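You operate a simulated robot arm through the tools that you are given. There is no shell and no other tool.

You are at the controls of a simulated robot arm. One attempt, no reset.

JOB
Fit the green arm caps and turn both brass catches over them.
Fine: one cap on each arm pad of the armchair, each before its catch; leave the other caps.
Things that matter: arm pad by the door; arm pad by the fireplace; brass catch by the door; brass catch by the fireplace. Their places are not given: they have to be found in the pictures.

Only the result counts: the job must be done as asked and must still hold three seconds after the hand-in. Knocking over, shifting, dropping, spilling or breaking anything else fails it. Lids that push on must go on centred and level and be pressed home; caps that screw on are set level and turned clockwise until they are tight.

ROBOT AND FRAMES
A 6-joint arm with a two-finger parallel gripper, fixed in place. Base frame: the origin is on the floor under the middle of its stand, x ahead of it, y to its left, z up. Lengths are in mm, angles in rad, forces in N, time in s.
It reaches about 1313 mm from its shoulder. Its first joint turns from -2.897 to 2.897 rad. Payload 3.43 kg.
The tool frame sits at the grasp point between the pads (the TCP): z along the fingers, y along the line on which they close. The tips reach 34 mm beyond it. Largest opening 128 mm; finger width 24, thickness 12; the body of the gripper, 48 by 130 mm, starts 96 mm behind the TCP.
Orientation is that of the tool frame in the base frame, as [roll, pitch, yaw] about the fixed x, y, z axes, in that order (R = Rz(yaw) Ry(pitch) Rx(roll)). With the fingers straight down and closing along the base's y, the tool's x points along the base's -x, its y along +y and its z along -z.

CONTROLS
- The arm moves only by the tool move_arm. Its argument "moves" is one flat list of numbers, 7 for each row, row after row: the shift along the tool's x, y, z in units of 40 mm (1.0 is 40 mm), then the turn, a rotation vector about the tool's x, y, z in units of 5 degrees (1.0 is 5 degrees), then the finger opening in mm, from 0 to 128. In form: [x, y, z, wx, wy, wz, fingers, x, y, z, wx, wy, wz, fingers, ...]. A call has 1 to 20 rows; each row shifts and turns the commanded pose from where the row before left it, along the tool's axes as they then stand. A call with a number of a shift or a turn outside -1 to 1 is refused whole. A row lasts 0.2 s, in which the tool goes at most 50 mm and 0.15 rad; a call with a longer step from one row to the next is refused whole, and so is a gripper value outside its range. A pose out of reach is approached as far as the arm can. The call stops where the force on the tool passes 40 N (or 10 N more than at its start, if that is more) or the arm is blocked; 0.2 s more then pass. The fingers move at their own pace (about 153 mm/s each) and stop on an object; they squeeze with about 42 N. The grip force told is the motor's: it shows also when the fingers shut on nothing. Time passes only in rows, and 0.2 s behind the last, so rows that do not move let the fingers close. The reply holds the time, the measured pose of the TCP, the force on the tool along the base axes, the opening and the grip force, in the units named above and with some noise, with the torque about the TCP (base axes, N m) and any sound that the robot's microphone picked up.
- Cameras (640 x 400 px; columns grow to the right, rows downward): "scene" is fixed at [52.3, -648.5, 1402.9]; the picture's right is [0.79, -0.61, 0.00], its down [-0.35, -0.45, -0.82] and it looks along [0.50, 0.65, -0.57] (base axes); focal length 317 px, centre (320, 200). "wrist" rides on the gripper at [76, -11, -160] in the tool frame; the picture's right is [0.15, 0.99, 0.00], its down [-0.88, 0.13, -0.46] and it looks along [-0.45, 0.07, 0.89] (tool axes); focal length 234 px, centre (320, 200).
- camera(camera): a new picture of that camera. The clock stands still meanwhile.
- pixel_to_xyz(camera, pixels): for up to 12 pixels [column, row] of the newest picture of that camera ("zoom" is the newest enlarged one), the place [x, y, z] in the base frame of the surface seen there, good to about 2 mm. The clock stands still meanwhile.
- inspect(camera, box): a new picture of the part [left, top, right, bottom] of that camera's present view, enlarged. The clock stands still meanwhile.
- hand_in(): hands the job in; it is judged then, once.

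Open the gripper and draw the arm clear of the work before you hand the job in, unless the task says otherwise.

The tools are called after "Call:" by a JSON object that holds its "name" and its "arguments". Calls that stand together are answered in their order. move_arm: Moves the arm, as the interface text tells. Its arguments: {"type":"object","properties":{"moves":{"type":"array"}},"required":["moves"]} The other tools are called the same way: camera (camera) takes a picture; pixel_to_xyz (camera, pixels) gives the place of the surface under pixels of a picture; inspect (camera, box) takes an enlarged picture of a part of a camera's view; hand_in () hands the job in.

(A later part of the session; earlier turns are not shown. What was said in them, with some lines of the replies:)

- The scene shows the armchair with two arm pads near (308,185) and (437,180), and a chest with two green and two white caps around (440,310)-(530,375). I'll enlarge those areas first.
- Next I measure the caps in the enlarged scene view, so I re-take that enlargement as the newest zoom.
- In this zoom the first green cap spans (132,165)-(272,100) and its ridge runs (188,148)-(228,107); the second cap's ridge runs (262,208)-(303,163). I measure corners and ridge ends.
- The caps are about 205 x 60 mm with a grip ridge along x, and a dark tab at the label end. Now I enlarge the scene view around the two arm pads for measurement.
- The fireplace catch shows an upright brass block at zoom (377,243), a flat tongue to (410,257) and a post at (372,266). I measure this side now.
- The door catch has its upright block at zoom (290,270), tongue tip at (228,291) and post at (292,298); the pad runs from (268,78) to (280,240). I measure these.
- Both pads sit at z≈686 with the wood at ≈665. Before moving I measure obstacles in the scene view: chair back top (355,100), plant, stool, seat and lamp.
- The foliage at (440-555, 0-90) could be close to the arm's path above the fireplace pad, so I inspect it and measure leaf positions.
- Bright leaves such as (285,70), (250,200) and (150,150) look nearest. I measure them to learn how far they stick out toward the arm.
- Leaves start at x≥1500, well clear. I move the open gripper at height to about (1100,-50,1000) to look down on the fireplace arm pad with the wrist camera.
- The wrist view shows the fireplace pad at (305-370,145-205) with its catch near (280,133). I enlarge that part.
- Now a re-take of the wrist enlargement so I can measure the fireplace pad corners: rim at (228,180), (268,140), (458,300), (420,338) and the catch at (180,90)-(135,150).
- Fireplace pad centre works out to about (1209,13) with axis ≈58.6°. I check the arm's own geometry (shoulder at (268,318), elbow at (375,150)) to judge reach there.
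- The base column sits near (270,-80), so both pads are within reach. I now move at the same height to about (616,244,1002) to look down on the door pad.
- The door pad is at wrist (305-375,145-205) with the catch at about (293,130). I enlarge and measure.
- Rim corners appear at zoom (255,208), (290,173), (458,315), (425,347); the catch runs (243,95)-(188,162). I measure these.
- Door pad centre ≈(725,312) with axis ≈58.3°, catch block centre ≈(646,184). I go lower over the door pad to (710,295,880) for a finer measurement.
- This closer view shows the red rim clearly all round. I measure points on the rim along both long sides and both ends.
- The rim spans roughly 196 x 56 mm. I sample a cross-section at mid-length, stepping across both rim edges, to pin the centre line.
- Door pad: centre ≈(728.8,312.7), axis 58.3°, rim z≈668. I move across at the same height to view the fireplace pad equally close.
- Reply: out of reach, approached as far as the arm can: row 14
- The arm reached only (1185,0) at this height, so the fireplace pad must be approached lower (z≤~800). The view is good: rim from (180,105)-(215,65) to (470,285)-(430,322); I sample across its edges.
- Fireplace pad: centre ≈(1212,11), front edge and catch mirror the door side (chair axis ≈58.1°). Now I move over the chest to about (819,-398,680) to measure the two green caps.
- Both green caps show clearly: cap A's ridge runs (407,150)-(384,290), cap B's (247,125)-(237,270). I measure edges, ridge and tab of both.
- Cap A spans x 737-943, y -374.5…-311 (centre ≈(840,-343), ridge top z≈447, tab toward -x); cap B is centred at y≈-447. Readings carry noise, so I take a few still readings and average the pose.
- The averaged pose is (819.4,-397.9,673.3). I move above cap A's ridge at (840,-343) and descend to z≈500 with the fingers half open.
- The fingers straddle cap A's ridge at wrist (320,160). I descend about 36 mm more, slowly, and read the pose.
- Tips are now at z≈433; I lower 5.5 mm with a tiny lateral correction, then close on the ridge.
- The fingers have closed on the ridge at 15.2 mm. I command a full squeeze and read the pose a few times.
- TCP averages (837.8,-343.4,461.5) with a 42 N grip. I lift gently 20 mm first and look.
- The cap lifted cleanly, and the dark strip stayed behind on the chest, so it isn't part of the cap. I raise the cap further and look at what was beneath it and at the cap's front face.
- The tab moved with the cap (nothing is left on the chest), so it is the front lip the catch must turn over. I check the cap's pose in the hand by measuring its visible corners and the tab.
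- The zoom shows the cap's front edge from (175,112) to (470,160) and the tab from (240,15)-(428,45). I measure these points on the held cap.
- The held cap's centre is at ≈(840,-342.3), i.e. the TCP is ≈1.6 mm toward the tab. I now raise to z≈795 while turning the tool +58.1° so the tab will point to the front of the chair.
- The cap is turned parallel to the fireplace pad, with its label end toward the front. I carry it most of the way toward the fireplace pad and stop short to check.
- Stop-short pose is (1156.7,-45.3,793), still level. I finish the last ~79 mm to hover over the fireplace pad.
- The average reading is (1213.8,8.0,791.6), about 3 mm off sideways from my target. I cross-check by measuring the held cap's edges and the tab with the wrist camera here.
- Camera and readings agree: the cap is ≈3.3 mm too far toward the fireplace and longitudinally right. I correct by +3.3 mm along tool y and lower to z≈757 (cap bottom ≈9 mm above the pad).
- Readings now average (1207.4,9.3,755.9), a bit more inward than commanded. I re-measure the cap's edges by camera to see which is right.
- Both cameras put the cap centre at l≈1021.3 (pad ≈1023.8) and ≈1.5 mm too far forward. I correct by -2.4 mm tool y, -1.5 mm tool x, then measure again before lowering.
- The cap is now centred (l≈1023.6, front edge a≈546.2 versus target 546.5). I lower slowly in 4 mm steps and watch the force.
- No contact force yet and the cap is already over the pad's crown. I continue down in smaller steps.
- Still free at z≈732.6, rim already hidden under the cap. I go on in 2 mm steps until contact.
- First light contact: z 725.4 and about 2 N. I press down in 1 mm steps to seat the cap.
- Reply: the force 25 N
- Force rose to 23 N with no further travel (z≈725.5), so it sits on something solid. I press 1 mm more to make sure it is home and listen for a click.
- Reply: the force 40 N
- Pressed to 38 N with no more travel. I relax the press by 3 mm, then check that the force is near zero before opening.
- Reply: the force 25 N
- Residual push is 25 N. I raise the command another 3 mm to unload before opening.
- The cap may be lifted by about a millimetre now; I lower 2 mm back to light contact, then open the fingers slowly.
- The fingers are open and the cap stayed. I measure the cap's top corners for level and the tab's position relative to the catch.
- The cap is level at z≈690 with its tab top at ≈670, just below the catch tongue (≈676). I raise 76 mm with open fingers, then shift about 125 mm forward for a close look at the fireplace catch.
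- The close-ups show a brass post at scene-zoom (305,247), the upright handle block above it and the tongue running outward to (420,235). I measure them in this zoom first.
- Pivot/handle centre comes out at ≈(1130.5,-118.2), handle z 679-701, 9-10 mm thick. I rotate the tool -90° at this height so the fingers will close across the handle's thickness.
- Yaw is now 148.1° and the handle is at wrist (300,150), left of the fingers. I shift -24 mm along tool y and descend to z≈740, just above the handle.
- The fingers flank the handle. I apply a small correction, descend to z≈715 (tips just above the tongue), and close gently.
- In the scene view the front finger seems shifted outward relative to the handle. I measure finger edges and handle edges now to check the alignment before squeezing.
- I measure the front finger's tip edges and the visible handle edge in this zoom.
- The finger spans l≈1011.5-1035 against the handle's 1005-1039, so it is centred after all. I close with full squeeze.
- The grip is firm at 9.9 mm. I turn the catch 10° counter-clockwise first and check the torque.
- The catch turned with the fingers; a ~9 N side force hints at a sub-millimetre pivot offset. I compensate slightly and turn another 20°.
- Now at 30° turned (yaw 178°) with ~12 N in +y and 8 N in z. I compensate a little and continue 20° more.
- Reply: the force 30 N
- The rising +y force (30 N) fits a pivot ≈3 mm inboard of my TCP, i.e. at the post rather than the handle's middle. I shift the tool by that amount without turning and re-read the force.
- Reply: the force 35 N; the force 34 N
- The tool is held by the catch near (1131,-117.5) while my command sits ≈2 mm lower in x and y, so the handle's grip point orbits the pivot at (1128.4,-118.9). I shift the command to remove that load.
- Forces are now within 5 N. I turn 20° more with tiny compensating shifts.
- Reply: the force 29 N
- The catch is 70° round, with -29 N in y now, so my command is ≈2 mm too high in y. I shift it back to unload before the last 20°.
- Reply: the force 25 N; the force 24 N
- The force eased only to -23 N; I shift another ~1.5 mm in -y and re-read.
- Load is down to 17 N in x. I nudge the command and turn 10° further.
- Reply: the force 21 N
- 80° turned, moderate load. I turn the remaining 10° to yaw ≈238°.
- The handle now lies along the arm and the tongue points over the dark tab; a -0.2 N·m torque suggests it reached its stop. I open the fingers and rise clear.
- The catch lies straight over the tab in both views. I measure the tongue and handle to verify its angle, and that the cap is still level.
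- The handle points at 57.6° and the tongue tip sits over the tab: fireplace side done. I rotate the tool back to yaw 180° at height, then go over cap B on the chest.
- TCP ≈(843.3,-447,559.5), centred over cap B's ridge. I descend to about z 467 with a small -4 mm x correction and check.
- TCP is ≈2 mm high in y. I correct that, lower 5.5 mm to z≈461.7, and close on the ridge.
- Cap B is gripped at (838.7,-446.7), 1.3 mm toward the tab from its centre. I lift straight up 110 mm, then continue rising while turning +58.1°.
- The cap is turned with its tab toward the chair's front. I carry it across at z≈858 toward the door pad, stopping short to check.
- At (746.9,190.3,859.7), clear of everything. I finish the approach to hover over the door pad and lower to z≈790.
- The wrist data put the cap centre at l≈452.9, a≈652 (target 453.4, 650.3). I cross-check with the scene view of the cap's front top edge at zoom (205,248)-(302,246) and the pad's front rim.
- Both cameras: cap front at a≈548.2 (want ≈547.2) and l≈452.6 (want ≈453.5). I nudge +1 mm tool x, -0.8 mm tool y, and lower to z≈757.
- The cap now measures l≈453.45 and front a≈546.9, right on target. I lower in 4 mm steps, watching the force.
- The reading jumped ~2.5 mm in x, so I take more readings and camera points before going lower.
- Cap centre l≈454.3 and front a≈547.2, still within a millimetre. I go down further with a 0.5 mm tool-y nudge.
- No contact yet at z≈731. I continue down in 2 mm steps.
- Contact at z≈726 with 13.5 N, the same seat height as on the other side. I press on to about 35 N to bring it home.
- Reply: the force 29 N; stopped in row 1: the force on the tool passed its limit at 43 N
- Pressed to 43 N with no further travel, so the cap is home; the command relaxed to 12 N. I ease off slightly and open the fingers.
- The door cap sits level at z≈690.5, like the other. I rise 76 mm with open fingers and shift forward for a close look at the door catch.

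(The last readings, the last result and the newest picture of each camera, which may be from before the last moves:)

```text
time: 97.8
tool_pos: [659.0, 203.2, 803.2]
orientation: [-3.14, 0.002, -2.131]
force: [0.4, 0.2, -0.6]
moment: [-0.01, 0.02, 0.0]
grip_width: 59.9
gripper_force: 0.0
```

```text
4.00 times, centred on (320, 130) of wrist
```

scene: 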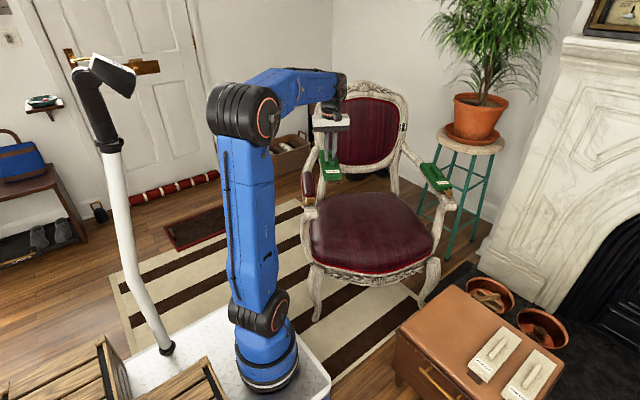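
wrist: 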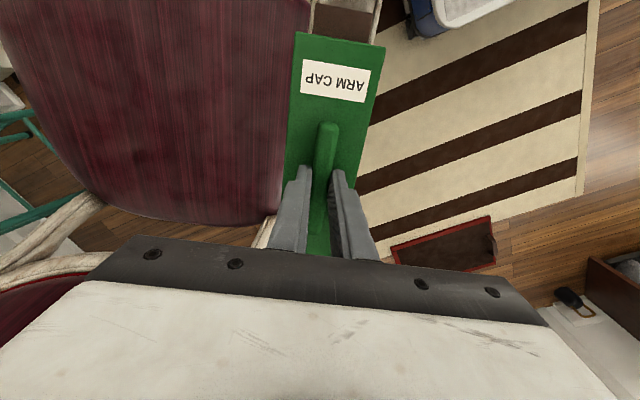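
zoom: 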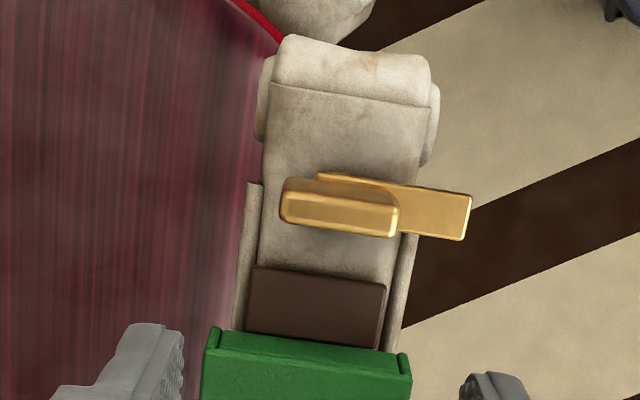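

The door catch mirrors the other: handle top at wrist-zoom (280-398,195-235), tongue running right to (470,215). I measure the handle and tongue in this zoom.

Call:
{"name": "pixel_to_xyz", "arguments": {"camera": "zoom", "pixels": [[283, 200], [283, 215], [395, 213], [395, 232], [340, 210], [340, 225], [340, 198], [468, 200], [462, 235], [430, 215], [320, 178], [335, 185]]}}

Call:
{"name": "inspect", "arguments": {"camera": "scene", "box": [290, 175, 330, 210]}}

Call:
{"name": "pixel_to_xyz", "arguments": {"camera": "zoom", "pixels": [[282, 265], [370, 262], [282, 318], [372, 315], [326, 290], [330, 262], [326, 348], [315, 343], [345, 340], [216, 335], [216, 318], [260, 335]]}}

```text
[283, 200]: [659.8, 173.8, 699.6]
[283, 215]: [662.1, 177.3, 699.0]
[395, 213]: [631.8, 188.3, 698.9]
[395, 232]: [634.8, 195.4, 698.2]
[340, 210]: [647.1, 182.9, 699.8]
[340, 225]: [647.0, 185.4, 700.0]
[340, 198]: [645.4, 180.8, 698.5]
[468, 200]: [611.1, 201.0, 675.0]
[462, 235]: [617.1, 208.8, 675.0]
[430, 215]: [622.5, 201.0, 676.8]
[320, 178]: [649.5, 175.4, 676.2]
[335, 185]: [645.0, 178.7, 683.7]
```

```text
11.43 times, centred on (310, 192) of scene
```

zoom: 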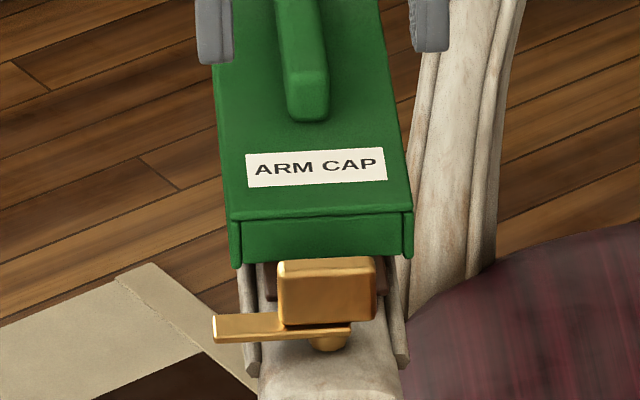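

```text
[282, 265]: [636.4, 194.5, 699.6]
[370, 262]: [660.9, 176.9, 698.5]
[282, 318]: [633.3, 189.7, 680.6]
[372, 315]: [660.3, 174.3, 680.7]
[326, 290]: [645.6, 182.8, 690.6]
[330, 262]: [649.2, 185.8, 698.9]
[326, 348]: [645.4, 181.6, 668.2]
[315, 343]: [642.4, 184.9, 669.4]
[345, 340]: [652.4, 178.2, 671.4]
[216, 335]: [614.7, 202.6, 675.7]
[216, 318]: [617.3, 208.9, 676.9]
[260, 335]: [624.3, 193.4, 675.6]
```

Handle centre is ≈(647.3,183.9), top z≈699. Since this catch must turn clockwise, I first rotate the tool +90° at height (to yaw ≈328°).

Call:
{"name": "move_arm", "arguments": {"moves": [0, 0, 0, 0, 0, -1, 60, 0, 0, 0, 0, 0, -1, 60, 0, 0, 0, 0, 0, -1, 60, 0, 0, 0, 0, 0, -1, 60, 0, 0, 0, 0, 0, -1, 60, 0, 0, 0, 0, 0, -1, 60, 0, 0, 0, 0, 0, -1, 60, 0, 0, 0, 0, 0, -1, 60, 0, 0, 0, 0, 0, -1, 60, 0, 0, 0, 0, 0, -1, 60, 0, 0, 0, 0, 0, -1, 60, 0, 0, 0, 0, 0, -1, 60, 0, 0, 0, 0, 0, -1, 60, 0, 0, 0, 0, 0, -1, 60, 0, 0, 0, 0, 0, -1, 60, 0, 0, 0, 0, 0, -1, 60, 0, 0, 0, 0, 0, -1, 50, 0, 0, 0, 0, 0, -1, 40, 0, 0, 0, 0, 0, 0, 40]}}

Call:
{"name": "move_arm", "arguments": {"moves": [0, 0, 0, 0, 0, 0, 40]}}

Call:
{"name": "camera", "arguments": {"camera": "scene"}}

```text
time: 101.8
tool_pos: [659.6, 207.6, 800.3]
orientation: [-3.139, -0.001, -0.558]
force: [-0.9, 0.7, -0.5]
moment: [0.02, -0.01, 0.0]
grip_width: 40.0
gripper_force: 0.1
```

```text
time: 102.2
tool_pos: [660.7, 206.5, 800.3]
orientation: [-3.138, -0.002, -0.556]
force: [-0.7, -0.1, -0.4]
moment: [-0.01, 0.01, 0.0]
grip_width: 39.8
gripper_force: 0.0
```

```text
taken
```

scene: 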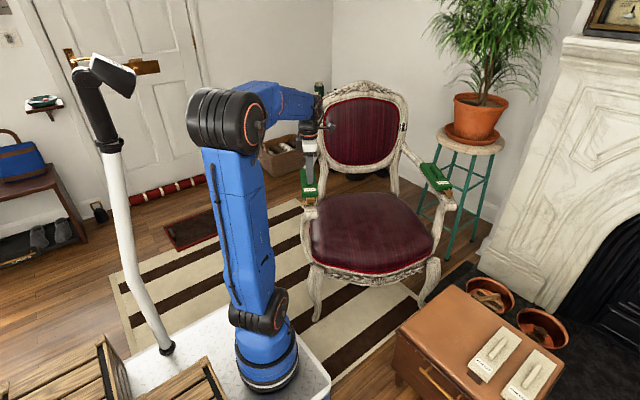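

The pose drifted a few millimetres with the rotation; now (660.1,207.0,800.3). I shift 26.4 mm along tool y and descend to z≈741, just above the handle.

Call:
{"name": "move_arm", "arguments": {"moves": [0.0335, 0.66, 0, 0, 0, 0, 40, 0, 0, 0.74, 0, 0, 0, 40, 0, 0, 0.74, 0, 0, 0, 40, 0, 0, 0, 0, 0, 0, 40]}}

Call:
{"name": "move_arm", "arguments": {"moves": [0, 0, 0, 0, 0, 0, 40]}}

Call:
{"name": "move_arm", "arguments": {"moves": [0, 0, 0, 0, 0, 0, 40]}}

Call:
{"name": "inspect", "arguments": {"camera": "wrist", "box": [260, 100, 380, 200]}}

Call:
{"name": "inspect", "arguments": {"camera": "scene", "box": [285, 165, 335, 210]}}

```text
time: 103.2
tool_pos: [646.9, 185.6, 740.5]
orientation: [-3.137, -0.002, -0.557]
force: [0.3, -0.1, -0.4]
moment: [-0.01, 0.05, -0.01]
grip_width: 40.0
gripper_force: 0.0
```

```text
time: 103.6
tool_pos: [649.0, 187.3, 740.7]
orientation: [-3.138, -0.003, -0.556]
force: [0.3, -0.1, 0.5]
moment: [0.03, 0.02, 0.0]
grip_width: 39.8
gripper_force: 0.0
```

```text
time: 104.0
tool_pos: [646.0, 185.6, 739.4]
orientation: [-3.138, -0.001, -0.555]
force: [0.6, 0.0, -0.4]
moment: [0.03, 0.03, -0.01]
grip_width: 39.9
gripper_force: 0.0
```

```text
4.00 times, centred on (320, 150) of wrist
```

zoom: 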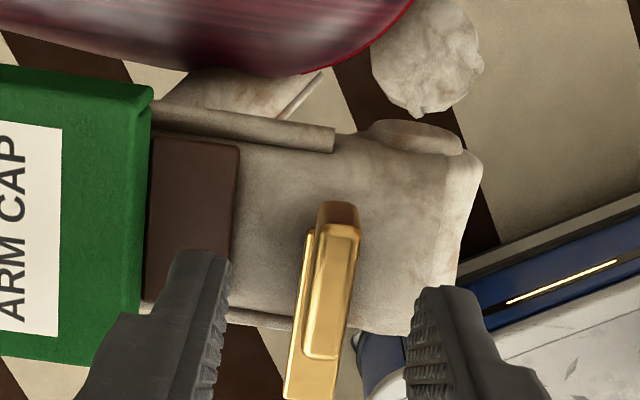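

```text
8.89 times, centred on (310, 188) of scene
```

zoom: 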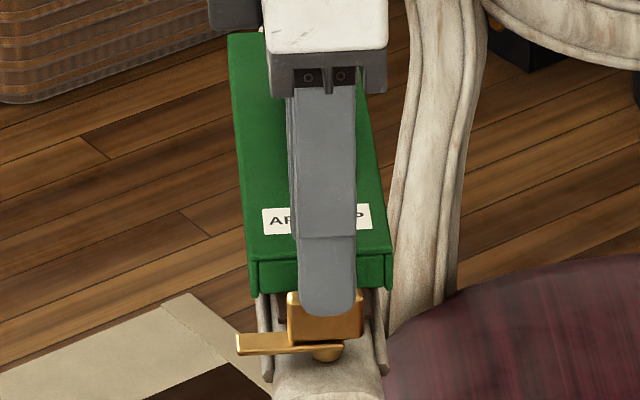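

Average (647.3,186.2,740.2), so I shift +2 mm tool y, +1.2 mm tool x, then descend to z≈715 and half-close.

Call:
{"name": "move_arm", "arguments": {"moves": [0.03, 0.05, 0.3, 0, 0, 0, 40, 0, 0, 0.335, 0, 0, 0, 40, 0, 0, 0, 0, 0, 0, 40]}}

Call:
{"name": "move_arm", "arguments": {"moves": [0, 0, 0, 0, 0, 0, 30, 0, 0, 0, 0, 0, 0, 20, 0, 0, 0, 0, 0, 0, 15]}}

Call:
{"name": "inspect", "arguments": {"camera": "wrist", "box": [260, 100, 380, 200]}}

Call:
{"name": "inspect", "arguments": {"camera": "scene", "box": [290, 175, 330, 210]}}

```text
time: 104.8
tool_pos: [646.7, 182.7, 715.7]
orientation: [-3.139, -0.003, -0.556]
force: [-0.2, 0.7, -0.3]
moment: [-0.03, -0.01, 0.04]
grip_width: 39.7
gripper_force: 0.1
```

```text
time: 105.6
tool_pos: [646.9, 183.1, 715.4]
orientation: [-3.138, -0.001, -0.557]
force: [-0.2, 0.1, -0.2]
moment: [0.02, 0.01, 0.01]
grip_width: 15.1
gripper_force: 0.0
```

```text
4.00 times, centred on (320, 150) of wrist
```

zoom: 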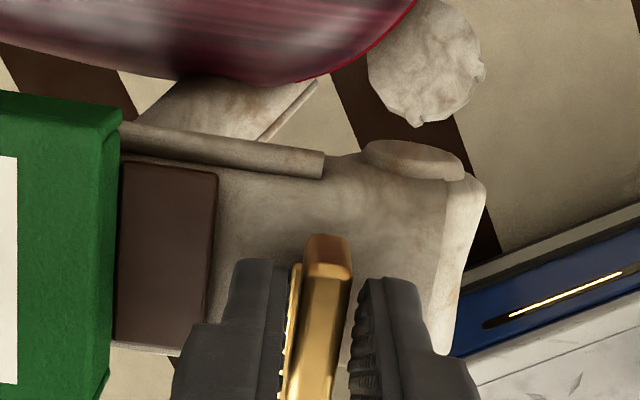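

```text
11.43 times, centred on (310, 192) of scene
```

zoom: 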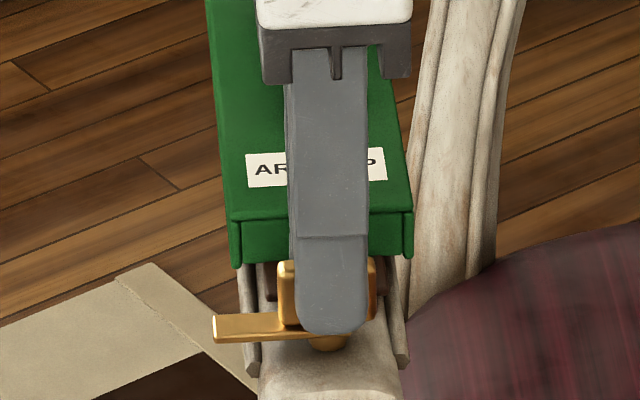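

The handle sits between the fingers, centred. I close with full squeeze.

Call:
{"name": "move_arm", "arguments": {"moves": [0, 0, 0, 0, 0, 0, 8, 0, 0, 0, 0, 0, 0, 0, 0, 0, 0, 0, 0, 0, 0]}}

Call:
{"name": "move_arm", "arguments": {"moves": [0, 0, 0, 0, 0, 0, 0]}}

```text
time: 106.4
tool_pos: [647.6, 183.8, 715.9]
orientation: [-3.139, -0.001, -0.556]
force: [3.0, 5.2, -0.4]
moment: [-0.07, 0.19, -0.16]
grip_width: 10.0
gripper_force: 41.3
```

```text
time: 106.8
tool_pos: [646.9, 183.9, 715.9]
orientation: [-3.14, -0.002, -0.557]
force: [3.0, 7.5, 0.1]
moment: [0.08, 0.16, -0.18]
grip_width: 10.1
gripper_force: 41.8
```

Gripped at 10 mm. I start turning clockwise, 10° first, and check forces.

Call:
{"name": "move_arm", "arguments": {"moves": [0, -0.012, 0, 0, 0, 0.5, 0, 0, 0, 0, 0, 0, 0.75, 0, 0, 0, 0, 0, 0, 0.75, 0, 0, 0, 0, 0, 0, 0, 0]}}

Call:
{"name": "move_arm", "arguments": {"moves": [0, 0, 0, 0, 0, 0, 0]}}

Call:
{"name": "inspect", "arguments": {"camera": "scene", "box": [290, 175, 330, 210]}}

```text
time: 107.8
tool_pos: [646.3, 182.6, 715.4]
orientation: [-3.139, 0.0, -0.734]
force: [-4.4, 22.1, 1.0]
moment: [0.48, 0.25, 0.03]
grip_width: 9.8
gripper_force: 42.1
```

```text
time: 108.2
tool_pos: [645.6, 182.6, 715.9]
orientation: [-3.139, -0.002, -0.734]
force: [-9.1, 17.3, 1.0]
moment: [0.14, 0.16, -0.03]
grip_width: 9.8
gripper_force: 41.9
```

```text
11.43 times, centred on (310, 192) of scene
```

zoom: 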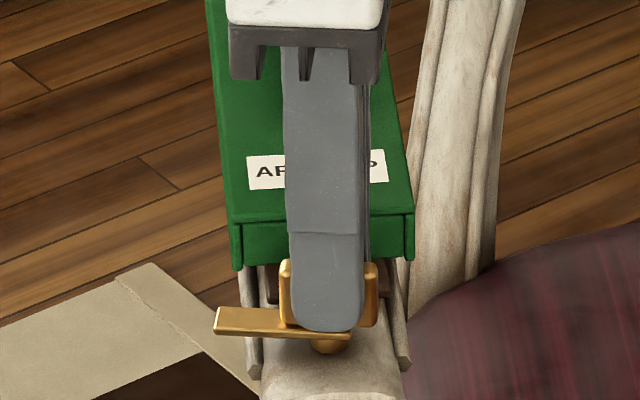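

Turned 10° with (-9,17) N. I shift the command (-0.7,+1.3) mm to unload and turn another 10°.

Call:
{"name": "move_arm", "arguments": {"moves": [-0.035, -0.0125, 0, 0, 0, 0, 0, 0, 0, 0, 0, 0, 0.5, 0, 0, 0, 0, 0, 0, 0.75, 0, 0, 0, 0, 0, 0, 0.75, 0, 0, 0, 0, 0, 0, 0, 0]}}

Call:
{"name": "move_arm", "arguments": {"moves": [0, 0, 0, 0, 0, 0, 0]}}

```text
time: 109.4
tool_pos: [646.4, 182.5, 714.9]
orientation: [-3.138, 0.0, -0.907]
force: [-5.3, -24.5, -0.6]
moment: [-1.65, -0.25, 0.06]
grip_width: 9.7
gripper_force: 41.7
```

```text
time: 109.8
tool_pos: [646.4, 182.8, 716.6]
orientation: [-3.139, 0.001, -0.908]
force: [-4.0, -29.1, -0.7]
moment: [-1.74, -0.21, 0.03]
grip_width: 9.8
gripper_force: 42.1
```

Now (-4,-29) N: I overcorrected. I shift back ≈1 mm in -y without turning and re-read.

Call:
{"name": "move_arm", "arguments": {"moves": [0.018, 0.017, 0, 0, 0, 0, 0, 0, 0, 0, 0, 0, 0, 0]}}

Call:
{"name": "move_arm", "arguments": {"moves": [0, 0, 0, 0, 0, 0, 0]}}

```text
time: 110.4
tool_pos: [646.6, 181.8, 715.7]
orientation: [-3.136, -0.002, -0.908]
force: [-3.0, -28.0, 0.8]
moment: [-1.26, 0.08, 0.05]
grip_width: 9.8
gripper_force: 41.8
```

```text
time: 110.8
tool_pos: [647.0, 182.3, 715.2]
orientation: [-3.137, 0.0, -0.907]
force: [-3.5, -28.0, 2.6]
moment: [-0.89, 0.31, 0.03]
grip_width: 9.5
gripper_force: 41.7
```

The force hardly changed; I shift another ~1 mm in -y.

Call:
{"name": "move_arm", "arguments": {"moves": [0.02, 0.02, 0, 0, 0, 0, 0, 0, 0, 0, 0, 0, 0, 0]}}

Call:
{"name": "move_arm", "arguments": {"moves": [0, 0, 0, 0, 0, 0, 0]}}

```text
time: 111.4
tool_pos: [647.4, 182.8, 716.6]
orientation: [-3.136, 0.001, -0.905]
force: [-6.4, -4.8, 0.3]
moment: [-0.56, 0.12, 0.03]
grip_width: 10.0
gripper_force: 41.8
```

```text
time: 111.8
tool_pos: [646.2, 182.5, 715.6]
orientation: [-3.138, 0.0, -0.906]
force: [-7.8, 2.2, 0.5]
moment: [0.27, 0.61, -0.03]
grip_width: 9.9
gripper_force: 41.9
```

Load is down to 8 N. I turn 10° more without shifting.

Call:
{"name": "move_arm", "arguments": {"moves": [0, 0, 0, 0, 0, 0.5, 0, 0, 0, 0, 0, 0, 0.75, 0, 0, 0, 0, 0, 0, 0.75, 0, 0, 0, 0, 0, 0, 0, 0]}}

Call:
{"name": "move_arm", "arguments": {"moves": [0, 0, 0, 0, 0, 0, 0]}}

```text
time: 112.8
tool_pos: [648.4, 180.5, 717.0]
orientation: [-3.138, -0.001, -1.082]
force: [-10.2, 8.8, 0.4]
moment: [0.04, 0.42, 0.02]
grip_width: 9.9
gripper_force: 42.1
```

```text
time: 113.2
tool_pos: [646.6, 181.7, 715.4]
orientation: [-3.139, -0.002, -1.083]
force: [-11.8, 4.6, 0.5]
moment: [-0.02, 0.41, -0.01]
grip_width: 9.7
gripper_force: 41.9
```

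30° turned with only ~12 N. I continue another 10°.

Call:
{"name": "move_arm", "arguments": {"moves": [0, 0, 0, 0, 0, 0.5, 0, 0, 0, 0, 0, 0, 0.75, 0, 0, 0, 0, 0, 0, 0.75, 0, 0, 0, 0, 0, 0, 0, 0]}}

Call:
{"name": "move_arm", "arguments": {"moves": [0, 0, 0, 0, 0, 0, 0]}}

Call:
{"name": "inspect", "arguments": {"camera": "scene", "box": [290, 175, 330, 210]}}

```text
time: 114.2
tool_pos: [647.2, 181.3, 716.1]
orientation: [-3.14, 0.001, -1.257]
force: [-10.3, 5.4, -1.0]
moment: [-0.08, 0.36, 0.03]
grip_width: 9.9
gripper_force: 42.2
```

```text
time: 114.6
tool_pos: [647.0, 181.4, 716.4]
orientation: [-3.139, 0.001, -1.254]
force: [-10.4, 6.0, 0.7]
moment: [-0.03, 0.4, -0.01]
grip_width: 9.9
gripper_force: 41.9
```

```text
11.43 times, centred on (310, 192) of scene
```

zoom: 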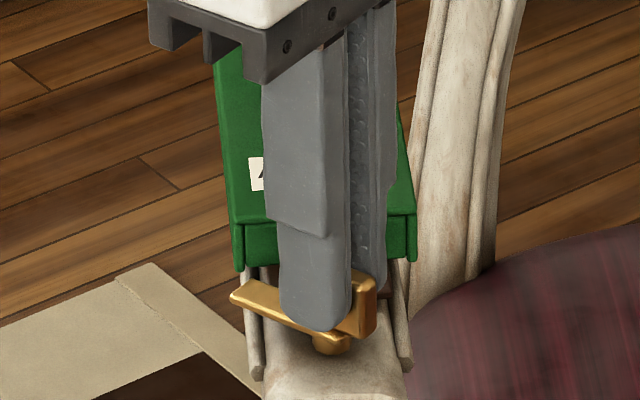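

The tongue has swung to about 40° with steady small forces. I continue 20° more.

Call:
{"name": "move_arm", "arguments": {"moves": [0, 0, 0, 0, 0, 0.75, 0, 0, 0, 0, 0, 0, 0.75, 0, 0, 0, 0, 0, 0, 0.75, 0, 0, 0, 0, 0, 0, 0.75, 0, 0, 0, 0, 0, 0, 0, 0]}}

Call:
{"name": "move_arm", "arguments": {"moves": [0, 0, 0, 0, 0, 0, 0]}}

```text
time: 115.8
tool_pos: [646.7, 180.6, 716.6]
orientation: [-3.137, 0.002, -1.518]
force: [-12.8, -0.8, -0.4]
moment: [-1.01, 0.54, -0.02]
grip_width: 9.8
gripper_force: 41.7
```

```text
time: 116.2
tool_pos: [647.0, 179.9, 717.3]
orientation: [-3.138, 0.002, -1.518]
force: [-11.8, -1.9, -0.9]
moment: [-0.45, 0.57, 0.01]
grip_width: 9.9
gripper_force: 41.8
```

Turned 55°. The TCP has slipped ~3 mm along the handle (y≈180), so I bring it back ~2 mm while turning another 15°.

Call:
{"name": "move_arm", "arguments": {"moves": [-0.02, 0.005, 0, 0, 0, 0.75, 0, -0.015, 0.005, 0, 0, 0, 0.75, 0, -0.015, 0.005, 0, 0, 0, 0.75, 0, 0, 0, 0, 0, 0, 0.75, 0, 0, 0, 0, 0, 0, 0, 0]}}

Call:
{"name": "move_arm", "arguments": {"moves": [0, 0, 0, 0, 0, 0, 0]}}

Call:
{"name": "inspect", "arguments": {"camera": "scene", "box": [290, 175, 330, 210]}}

```text
time: 117.4
tool_pos: [646.4, 180.9, 716.2]
orientation: [-3.14, 0.003, -1.781]
force: [0.1, -22.0, 0.1]
moment: [-1.13, 0.33, -0.03]
grip_width: 9.7
gripper_force: 41.7
```

```text
time: 117.8
tool_pos: [646.5, 181.3, 717.5]
orientation: [-3.136, 0.002, -1.781]
force: [2.9, -24.5, -0.3]
moment: [-1.17, 0.22, -0.02]
grip_width: 9.8
gripper_force: 42.2
```

```text
11.43 times, centred on (310, 192) of scene
```

zoom: 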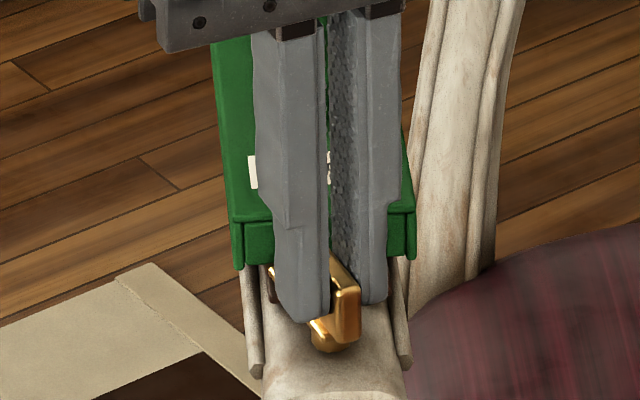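

70° turned, with -24 N in y from my shift. I take back 0.8 mm and turn another 10°.

Call:
{"name": "move_arm", "arguments": {"moves": [0.02, 0, 0, 0, 0, 0, 0, 0, 0, 0, 0, 0, 0.5, 0, 0, 0, 0, 0, 0, 0.75, 0, 0, 0, 0, 0, 0, 0.75, 0, 0, 0, 0, 0, 0, 0, 0]}}

Call:
{"name": "move_arm", "arguments": {"moves": [0, 0, 0, 0, 0, 0, 0]}}

```text
time: 119.0
tool_pos: [645.6, 182.7, 717.1]
orientation: [-3.14, 0.005, -1.954]
force: [-8.4, -21.1, -0.2]
moment: [0.04, 0.13, 0.01]
grip_width: 9.6
gripper_force: 42.0
```

```text
time: 119.4
tool_pos: [646.7, 181.2, 716.8]
orientation: [-3.14, 0.003, -1.953]
force: [-9.7, -19.7, 0.4]
moment: [0.25, 0.1, 0.03]
grip_width: 10.0
gripper_force: 42.0
```

80° turned. I give 0.8 mm relief along tool x and turn the last 10°, watching for the end-stop torque.

Call:
{"name": "move_arm", "arguments": {"moves": [0.02, 0, 0, 0, 0, 0.5, 0, 0, 0, 0, 0, 0, 0.75, 0, 0, 0, 0, 0, 0, 0.75, 0, 0, 0, 0, 0, 0, 0, 0]}}

Call:
{"name": "move_arm", "arguments": {"moves": [0, 0, 0, 0, 0, 0, 0]}}

Call:
{"name": "inspect", "arguments": {"camera": "scene", "box": [290, 175, 330, 210]}}

```text
time: 120.4
tool_pos: [645.3, 181.2, 716.1]
orientation: [-3.139, 0.005, -2.127]
force: [-16.2, -1.5, -0.4]
moment: [-0.81, 1.01, 0.02]
grip_width: 9.7
gripper_force: 41.6
```

```text
time: 120.8
tool_pos: [645.3, 182.3, 717.3]
orientation: [-3.14, 0.003, -2.129]
force: [-18.7, 3.5, -0.1]
moment: [-0.3, 0.86, 0.0]
grip_width: 9.6
gripper_force: 42.1
```

```text
11.43 times, centred on (310, 192) of scene
```

zoom: 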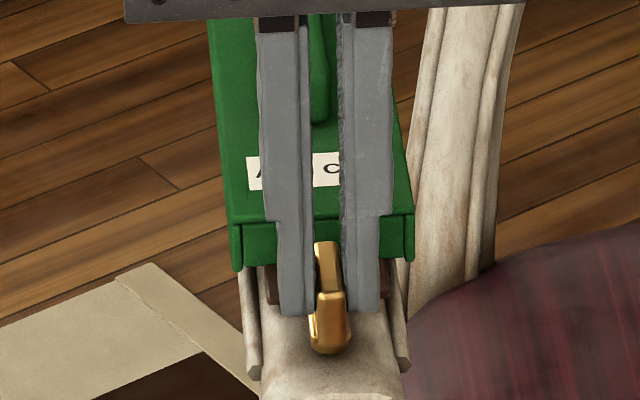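

The handle now lies along the arm at yaw 238° but without end-stop torque yet. I turn 2.5° more to see whether a stop is felt.

Call:
{"name": "move_arm", "arguments": {"moves": [0, 0, 0, 0, 0, 0.25, 0, 0, 0, 0, 0, 0, 0.25, 0, 0, 0, 0, 0, 0, 0, 0]}}

Call:
{"name": "move_arm", "arguments": {"moves": [0, 0, 0, 0, 0, 0, 0]}}

```text
time: 121.6
tool_pos: [646.1, 181.7, 717.5]
orientation: [-3.139, 0.003, -2.171]
force: [-9.2, 16.2, -0.5]
moment: [0.85, 0.28, 1.06]
grip_width: 10.3
gripper_force: 41.8
```

```text
time: 122.0
tool_pos: [645.0, 182.4, 716.3]
orientation: [-3.141, 0.005, -2.171]
force: [-6.8, 21.3, -0.6]
moment: [1.13, 0.13, 1.01]
grip_width: 10.3
gripper_force: 41.8
```

A +1 N·m torque appeared: the end stop is reached. I turn back 2° to relax, open the fingers, and rise clear.

Call:
{"name": "move_arm", "arguments": {"moves": [0, 0, 0, 0, 0, -0.4, 0, 0, 0, 0, 0, 0, 0, 0]}}

Call:
{"name": "move_arm", "arguments": {"moves": [0, 0, 0, 0, 0, 0, 14, 0, 0, 0, 0, 0, 0, 24, 0, 0, 0, 0, 0, 0, 36, 0, 0, -0.5, 0, 0, 0, 36, 0, 0, -0.9, 0, 0, 0, 36, 0, 0, -0.9, 0, 0, 0, 36, 0, 0, 0, 0, 0, 0, 60]}}

Call:
{"name": "inspect", "arguments": {"camera": "scene", "box": [290, 175, 330, 210]}}

Call:
{"name": "inspect", "arguments": {"camera": "wrist", "box": [250, 80, 390, 220]}}

```text
time: 122.6
tool_pos: [646.4, 181.9, 716.6]
orientation: [-3.14, 0.002, -2.135]
force: [-6.0, 18.1, 0.2]
moment: [-0.25, 0.86, 0.31]
grip_width: 10.1
gripper_force: 42.4
```

```text
time: 124.2
tool_pos: [648.2, 181.1, 809.4]
orientation: [-3.139, 0.003, -2.138]
force: [0.2, -0.6, 0.9]
moment: [-0.01, -0.02, 0.0]
grip_width: 60.3
gripper_force: 0.2
```

```text
11.43 times, centred on (310, 192) of scene
```

zoom: 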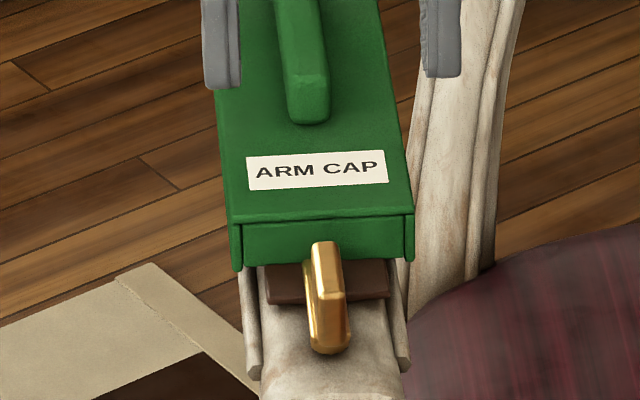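

```text
2.86 times, centred on (320, 150) of wrist
```

zoom: 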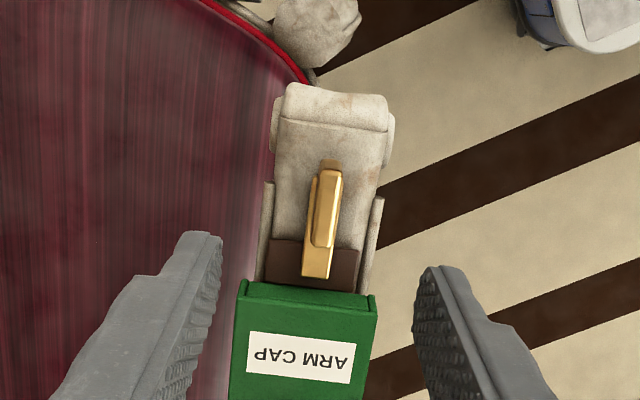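

The door tongue lies over the dark tab too. I measure its alignment and then check the fireplace side again.

Call:
{"name": "pixel_to_xyz", "arguments": {"camera": "zoom", "pixels": [[330, 175], [323, 240], [326, 210], [306, 272], [328, 274], [315, 262], [285, 262], [345, 275], [250, 290], [360, 305], [260, 330], [345, 345]]}}

Call:
{"name": "inspect", "arguments": {"camera": "scene", "box": [290, 130, 480, 220]}}

```text
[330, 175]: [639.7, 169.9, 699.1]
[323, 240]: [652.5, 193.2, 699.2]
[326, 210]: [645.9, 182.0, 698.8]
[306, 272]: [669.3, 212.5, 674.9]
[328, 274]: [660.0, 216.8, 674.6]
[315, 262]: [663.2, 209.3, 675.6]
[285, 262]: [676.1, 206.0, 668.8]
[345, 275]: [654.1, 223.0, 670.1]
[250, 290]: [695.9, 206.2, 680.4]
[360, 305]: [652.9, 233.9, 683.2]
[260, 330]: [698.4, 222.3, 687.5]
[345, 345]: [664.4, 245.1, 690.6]
```

```text
3.37 times, centred on (385, 175) of scene
```

zoom: 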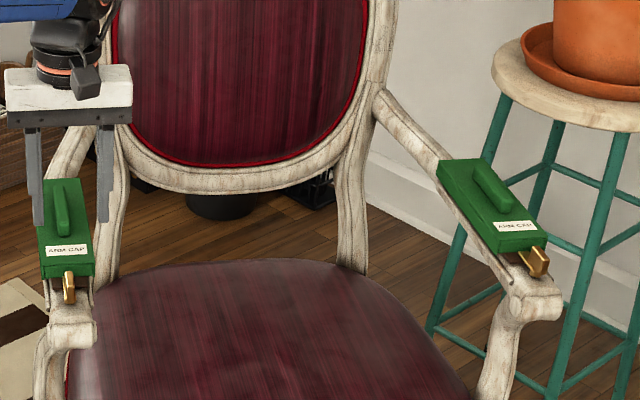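

Both caps are seated and both tongues lie over their tabs (door handle ≈60°, fireplace ≈58°). I raise the arm and withdraw it toward its starting position, clear of the chair.

Call:
{"name": "move_arm", "arguments": {"moves": [0, 0, -0.95, 0, 0, 0, 60, 0, 0, -0.95, 0, 0, 0, 60, 0, 0, -0.95, 0, 0, 0, 60, 0, 0, -0.95, 0, 0, 0, 60, 0, 0, -0.95, 0, 0, 0, 60, 0.837, -0.533, 0, 0, 0, 0, 80, 0.837, -0.533, 0, 0, 0, 0, 100, 0.837, -0.533, 0, 0, 0, 0, 128, 0.837, -0.533, 0, 0, 0, 0, 128, 0.837, -0.533, 0, 0, 0, 0, 128, 0.837, -0.533, 0, 0, 0, 0, 128, 0.837, -0.533, 0, 0, 0, 0, 128, 0.837, -0.533, 0, 0, 0, 0, 128, 0.837, -0.533, 0, 0, 0, 0, 128, 0.837, -0.533, 0, 0, 0, 0, 128, 0, 0, 0, 0, 0, 0, 128]}}

Call:
{"name": "camera", "arguments": {"camera": "scene"}}

Call:
{"name": "inspect", "arguments": {"camera": "scene", "box": [415, 150, 475, 210]}}

Call:
{"name": "inspect", "arguments": {"camera": "scene", "box": [285, 150, 345, 210]}}

```text
time: 127.6
tool_pos: [643.8, -215.5, 997.5]
orientation: [-3.139, 0.003, -2.137]
force: [0.0, 0.6, 0.2]
moment: [-0.01, -0.01, -0.04]
grip_width: 128.0
gripper_force: 0.0
```

```text
taken
```

scene: 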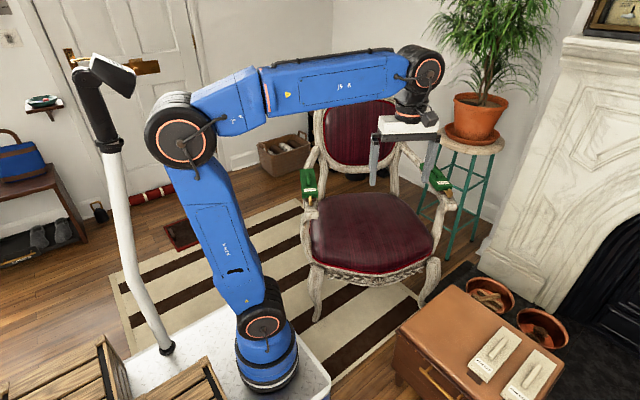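

```text
6.67 times, centred on (445, 180) of scene
```

zoom: 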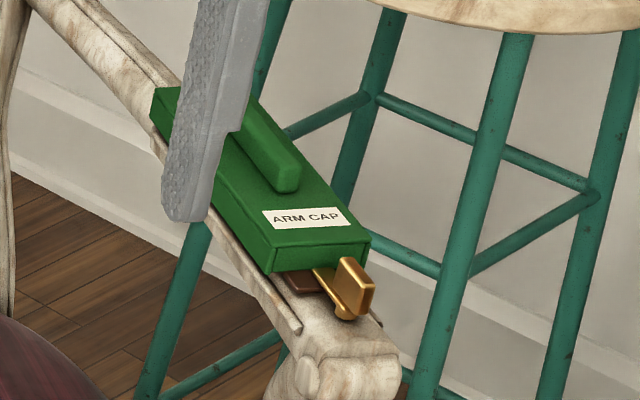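

```text
6.67 times, centred on (315, 180) of scene
```

zoom: 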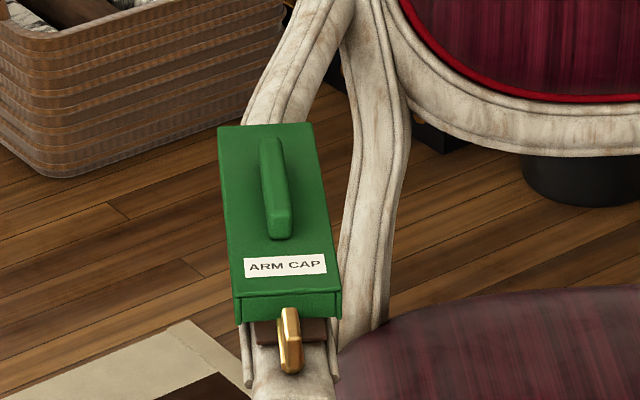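

All looks right and the white caps are untouched. As a last check I compare the seated heights of both caps with several top-surface points each.

Call:
{"name": "pixel_to_xyz", "arguments": {"camera": "zoom", "pixels": [[235, 140], [245, 180], [240, 220], [250, 250], [240, 285], [320, 285], [300, 150], [310, 200], [315, 240], [280, 287], [300, 280], [235, 200]]}}

Call:
{"name": "inspect", "arguments": {"camera": "scene", "box": [415, 150, 475, 210]}}

Call:
{"name": "pixel_to_xyz", "arguments": {"camera": "zoom", "pixels": [[165, 95], [225, 160], [235, 185], [250, 210], [270, 235], [355, 235], [310, 195], [330, 235], [290, 235], [255, 190], [345, 215], [300, 200]]}}

```text
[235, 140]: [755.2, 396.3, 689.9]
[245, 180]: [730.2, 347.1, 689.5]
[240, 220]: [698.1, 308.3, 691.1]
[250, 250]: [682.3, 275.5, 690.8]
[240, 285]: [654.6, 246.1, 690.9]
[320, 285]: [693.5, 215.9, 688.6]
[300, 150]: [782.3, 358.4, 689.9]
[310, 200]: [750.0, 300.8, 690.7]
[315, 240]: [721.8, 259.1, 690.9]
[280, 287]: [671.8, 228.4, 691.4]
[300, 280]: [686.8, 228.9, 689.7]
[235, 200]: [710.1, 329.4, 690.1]
```

```text
6.67 times, centred on (445, 180) of scene
```

zoom: 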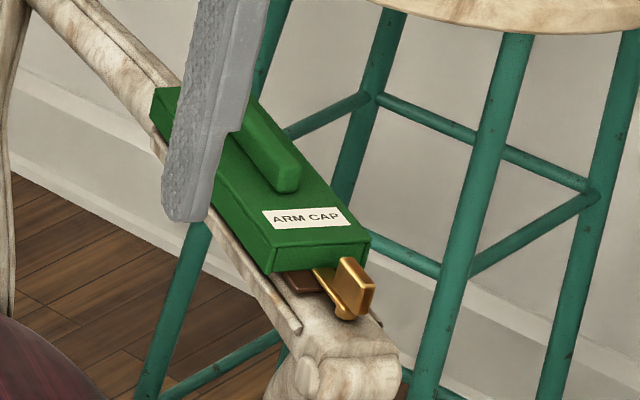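

```text
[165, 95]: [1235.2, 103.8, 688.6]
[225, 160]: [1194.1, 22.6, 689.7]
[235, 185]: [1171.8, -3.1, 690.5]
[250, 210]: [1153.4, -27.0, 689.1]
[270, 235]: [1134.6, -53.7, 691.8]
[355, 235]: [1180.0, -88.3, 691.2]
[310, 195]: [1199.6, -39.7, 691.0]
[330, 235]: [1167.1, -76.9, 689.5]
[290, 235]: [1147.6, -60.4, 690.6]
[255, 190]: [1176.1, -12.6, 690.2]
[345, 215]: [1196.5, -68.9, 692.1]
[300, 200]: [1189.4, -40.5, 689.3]
```

Both cap tops average z≈690.3 and are level, both catches are turned over their tabs, and the gripper is open and clear. I hand the job in.

Call:
{"name": "hand_in", "arguments": {}}

```text
The job is handed in.
```

Both green caps are fitted on the armchair's arm pads, and both brass catches are turned over them. I've handed the job in, but no verdict has come back.

- **Caps:** each went on centred and was pressed with about 40 N until it stopped moving. Both tops measure about 690 mm high and level, so they sit at the same height. I heard no click on either.
- **Catches:** each was turned about 90° after its cap was on. Both tongues now lie over the dark tab at the front of the cap. I felt a clear end stop on the door catch and a lighter one on the fireplace catch.
- **Everything else:** the two white caps are still on the chest, and nothing in the final picture looks shifted or knocked. The gripper is open and the arm is back near its starting position, clear of the chair.
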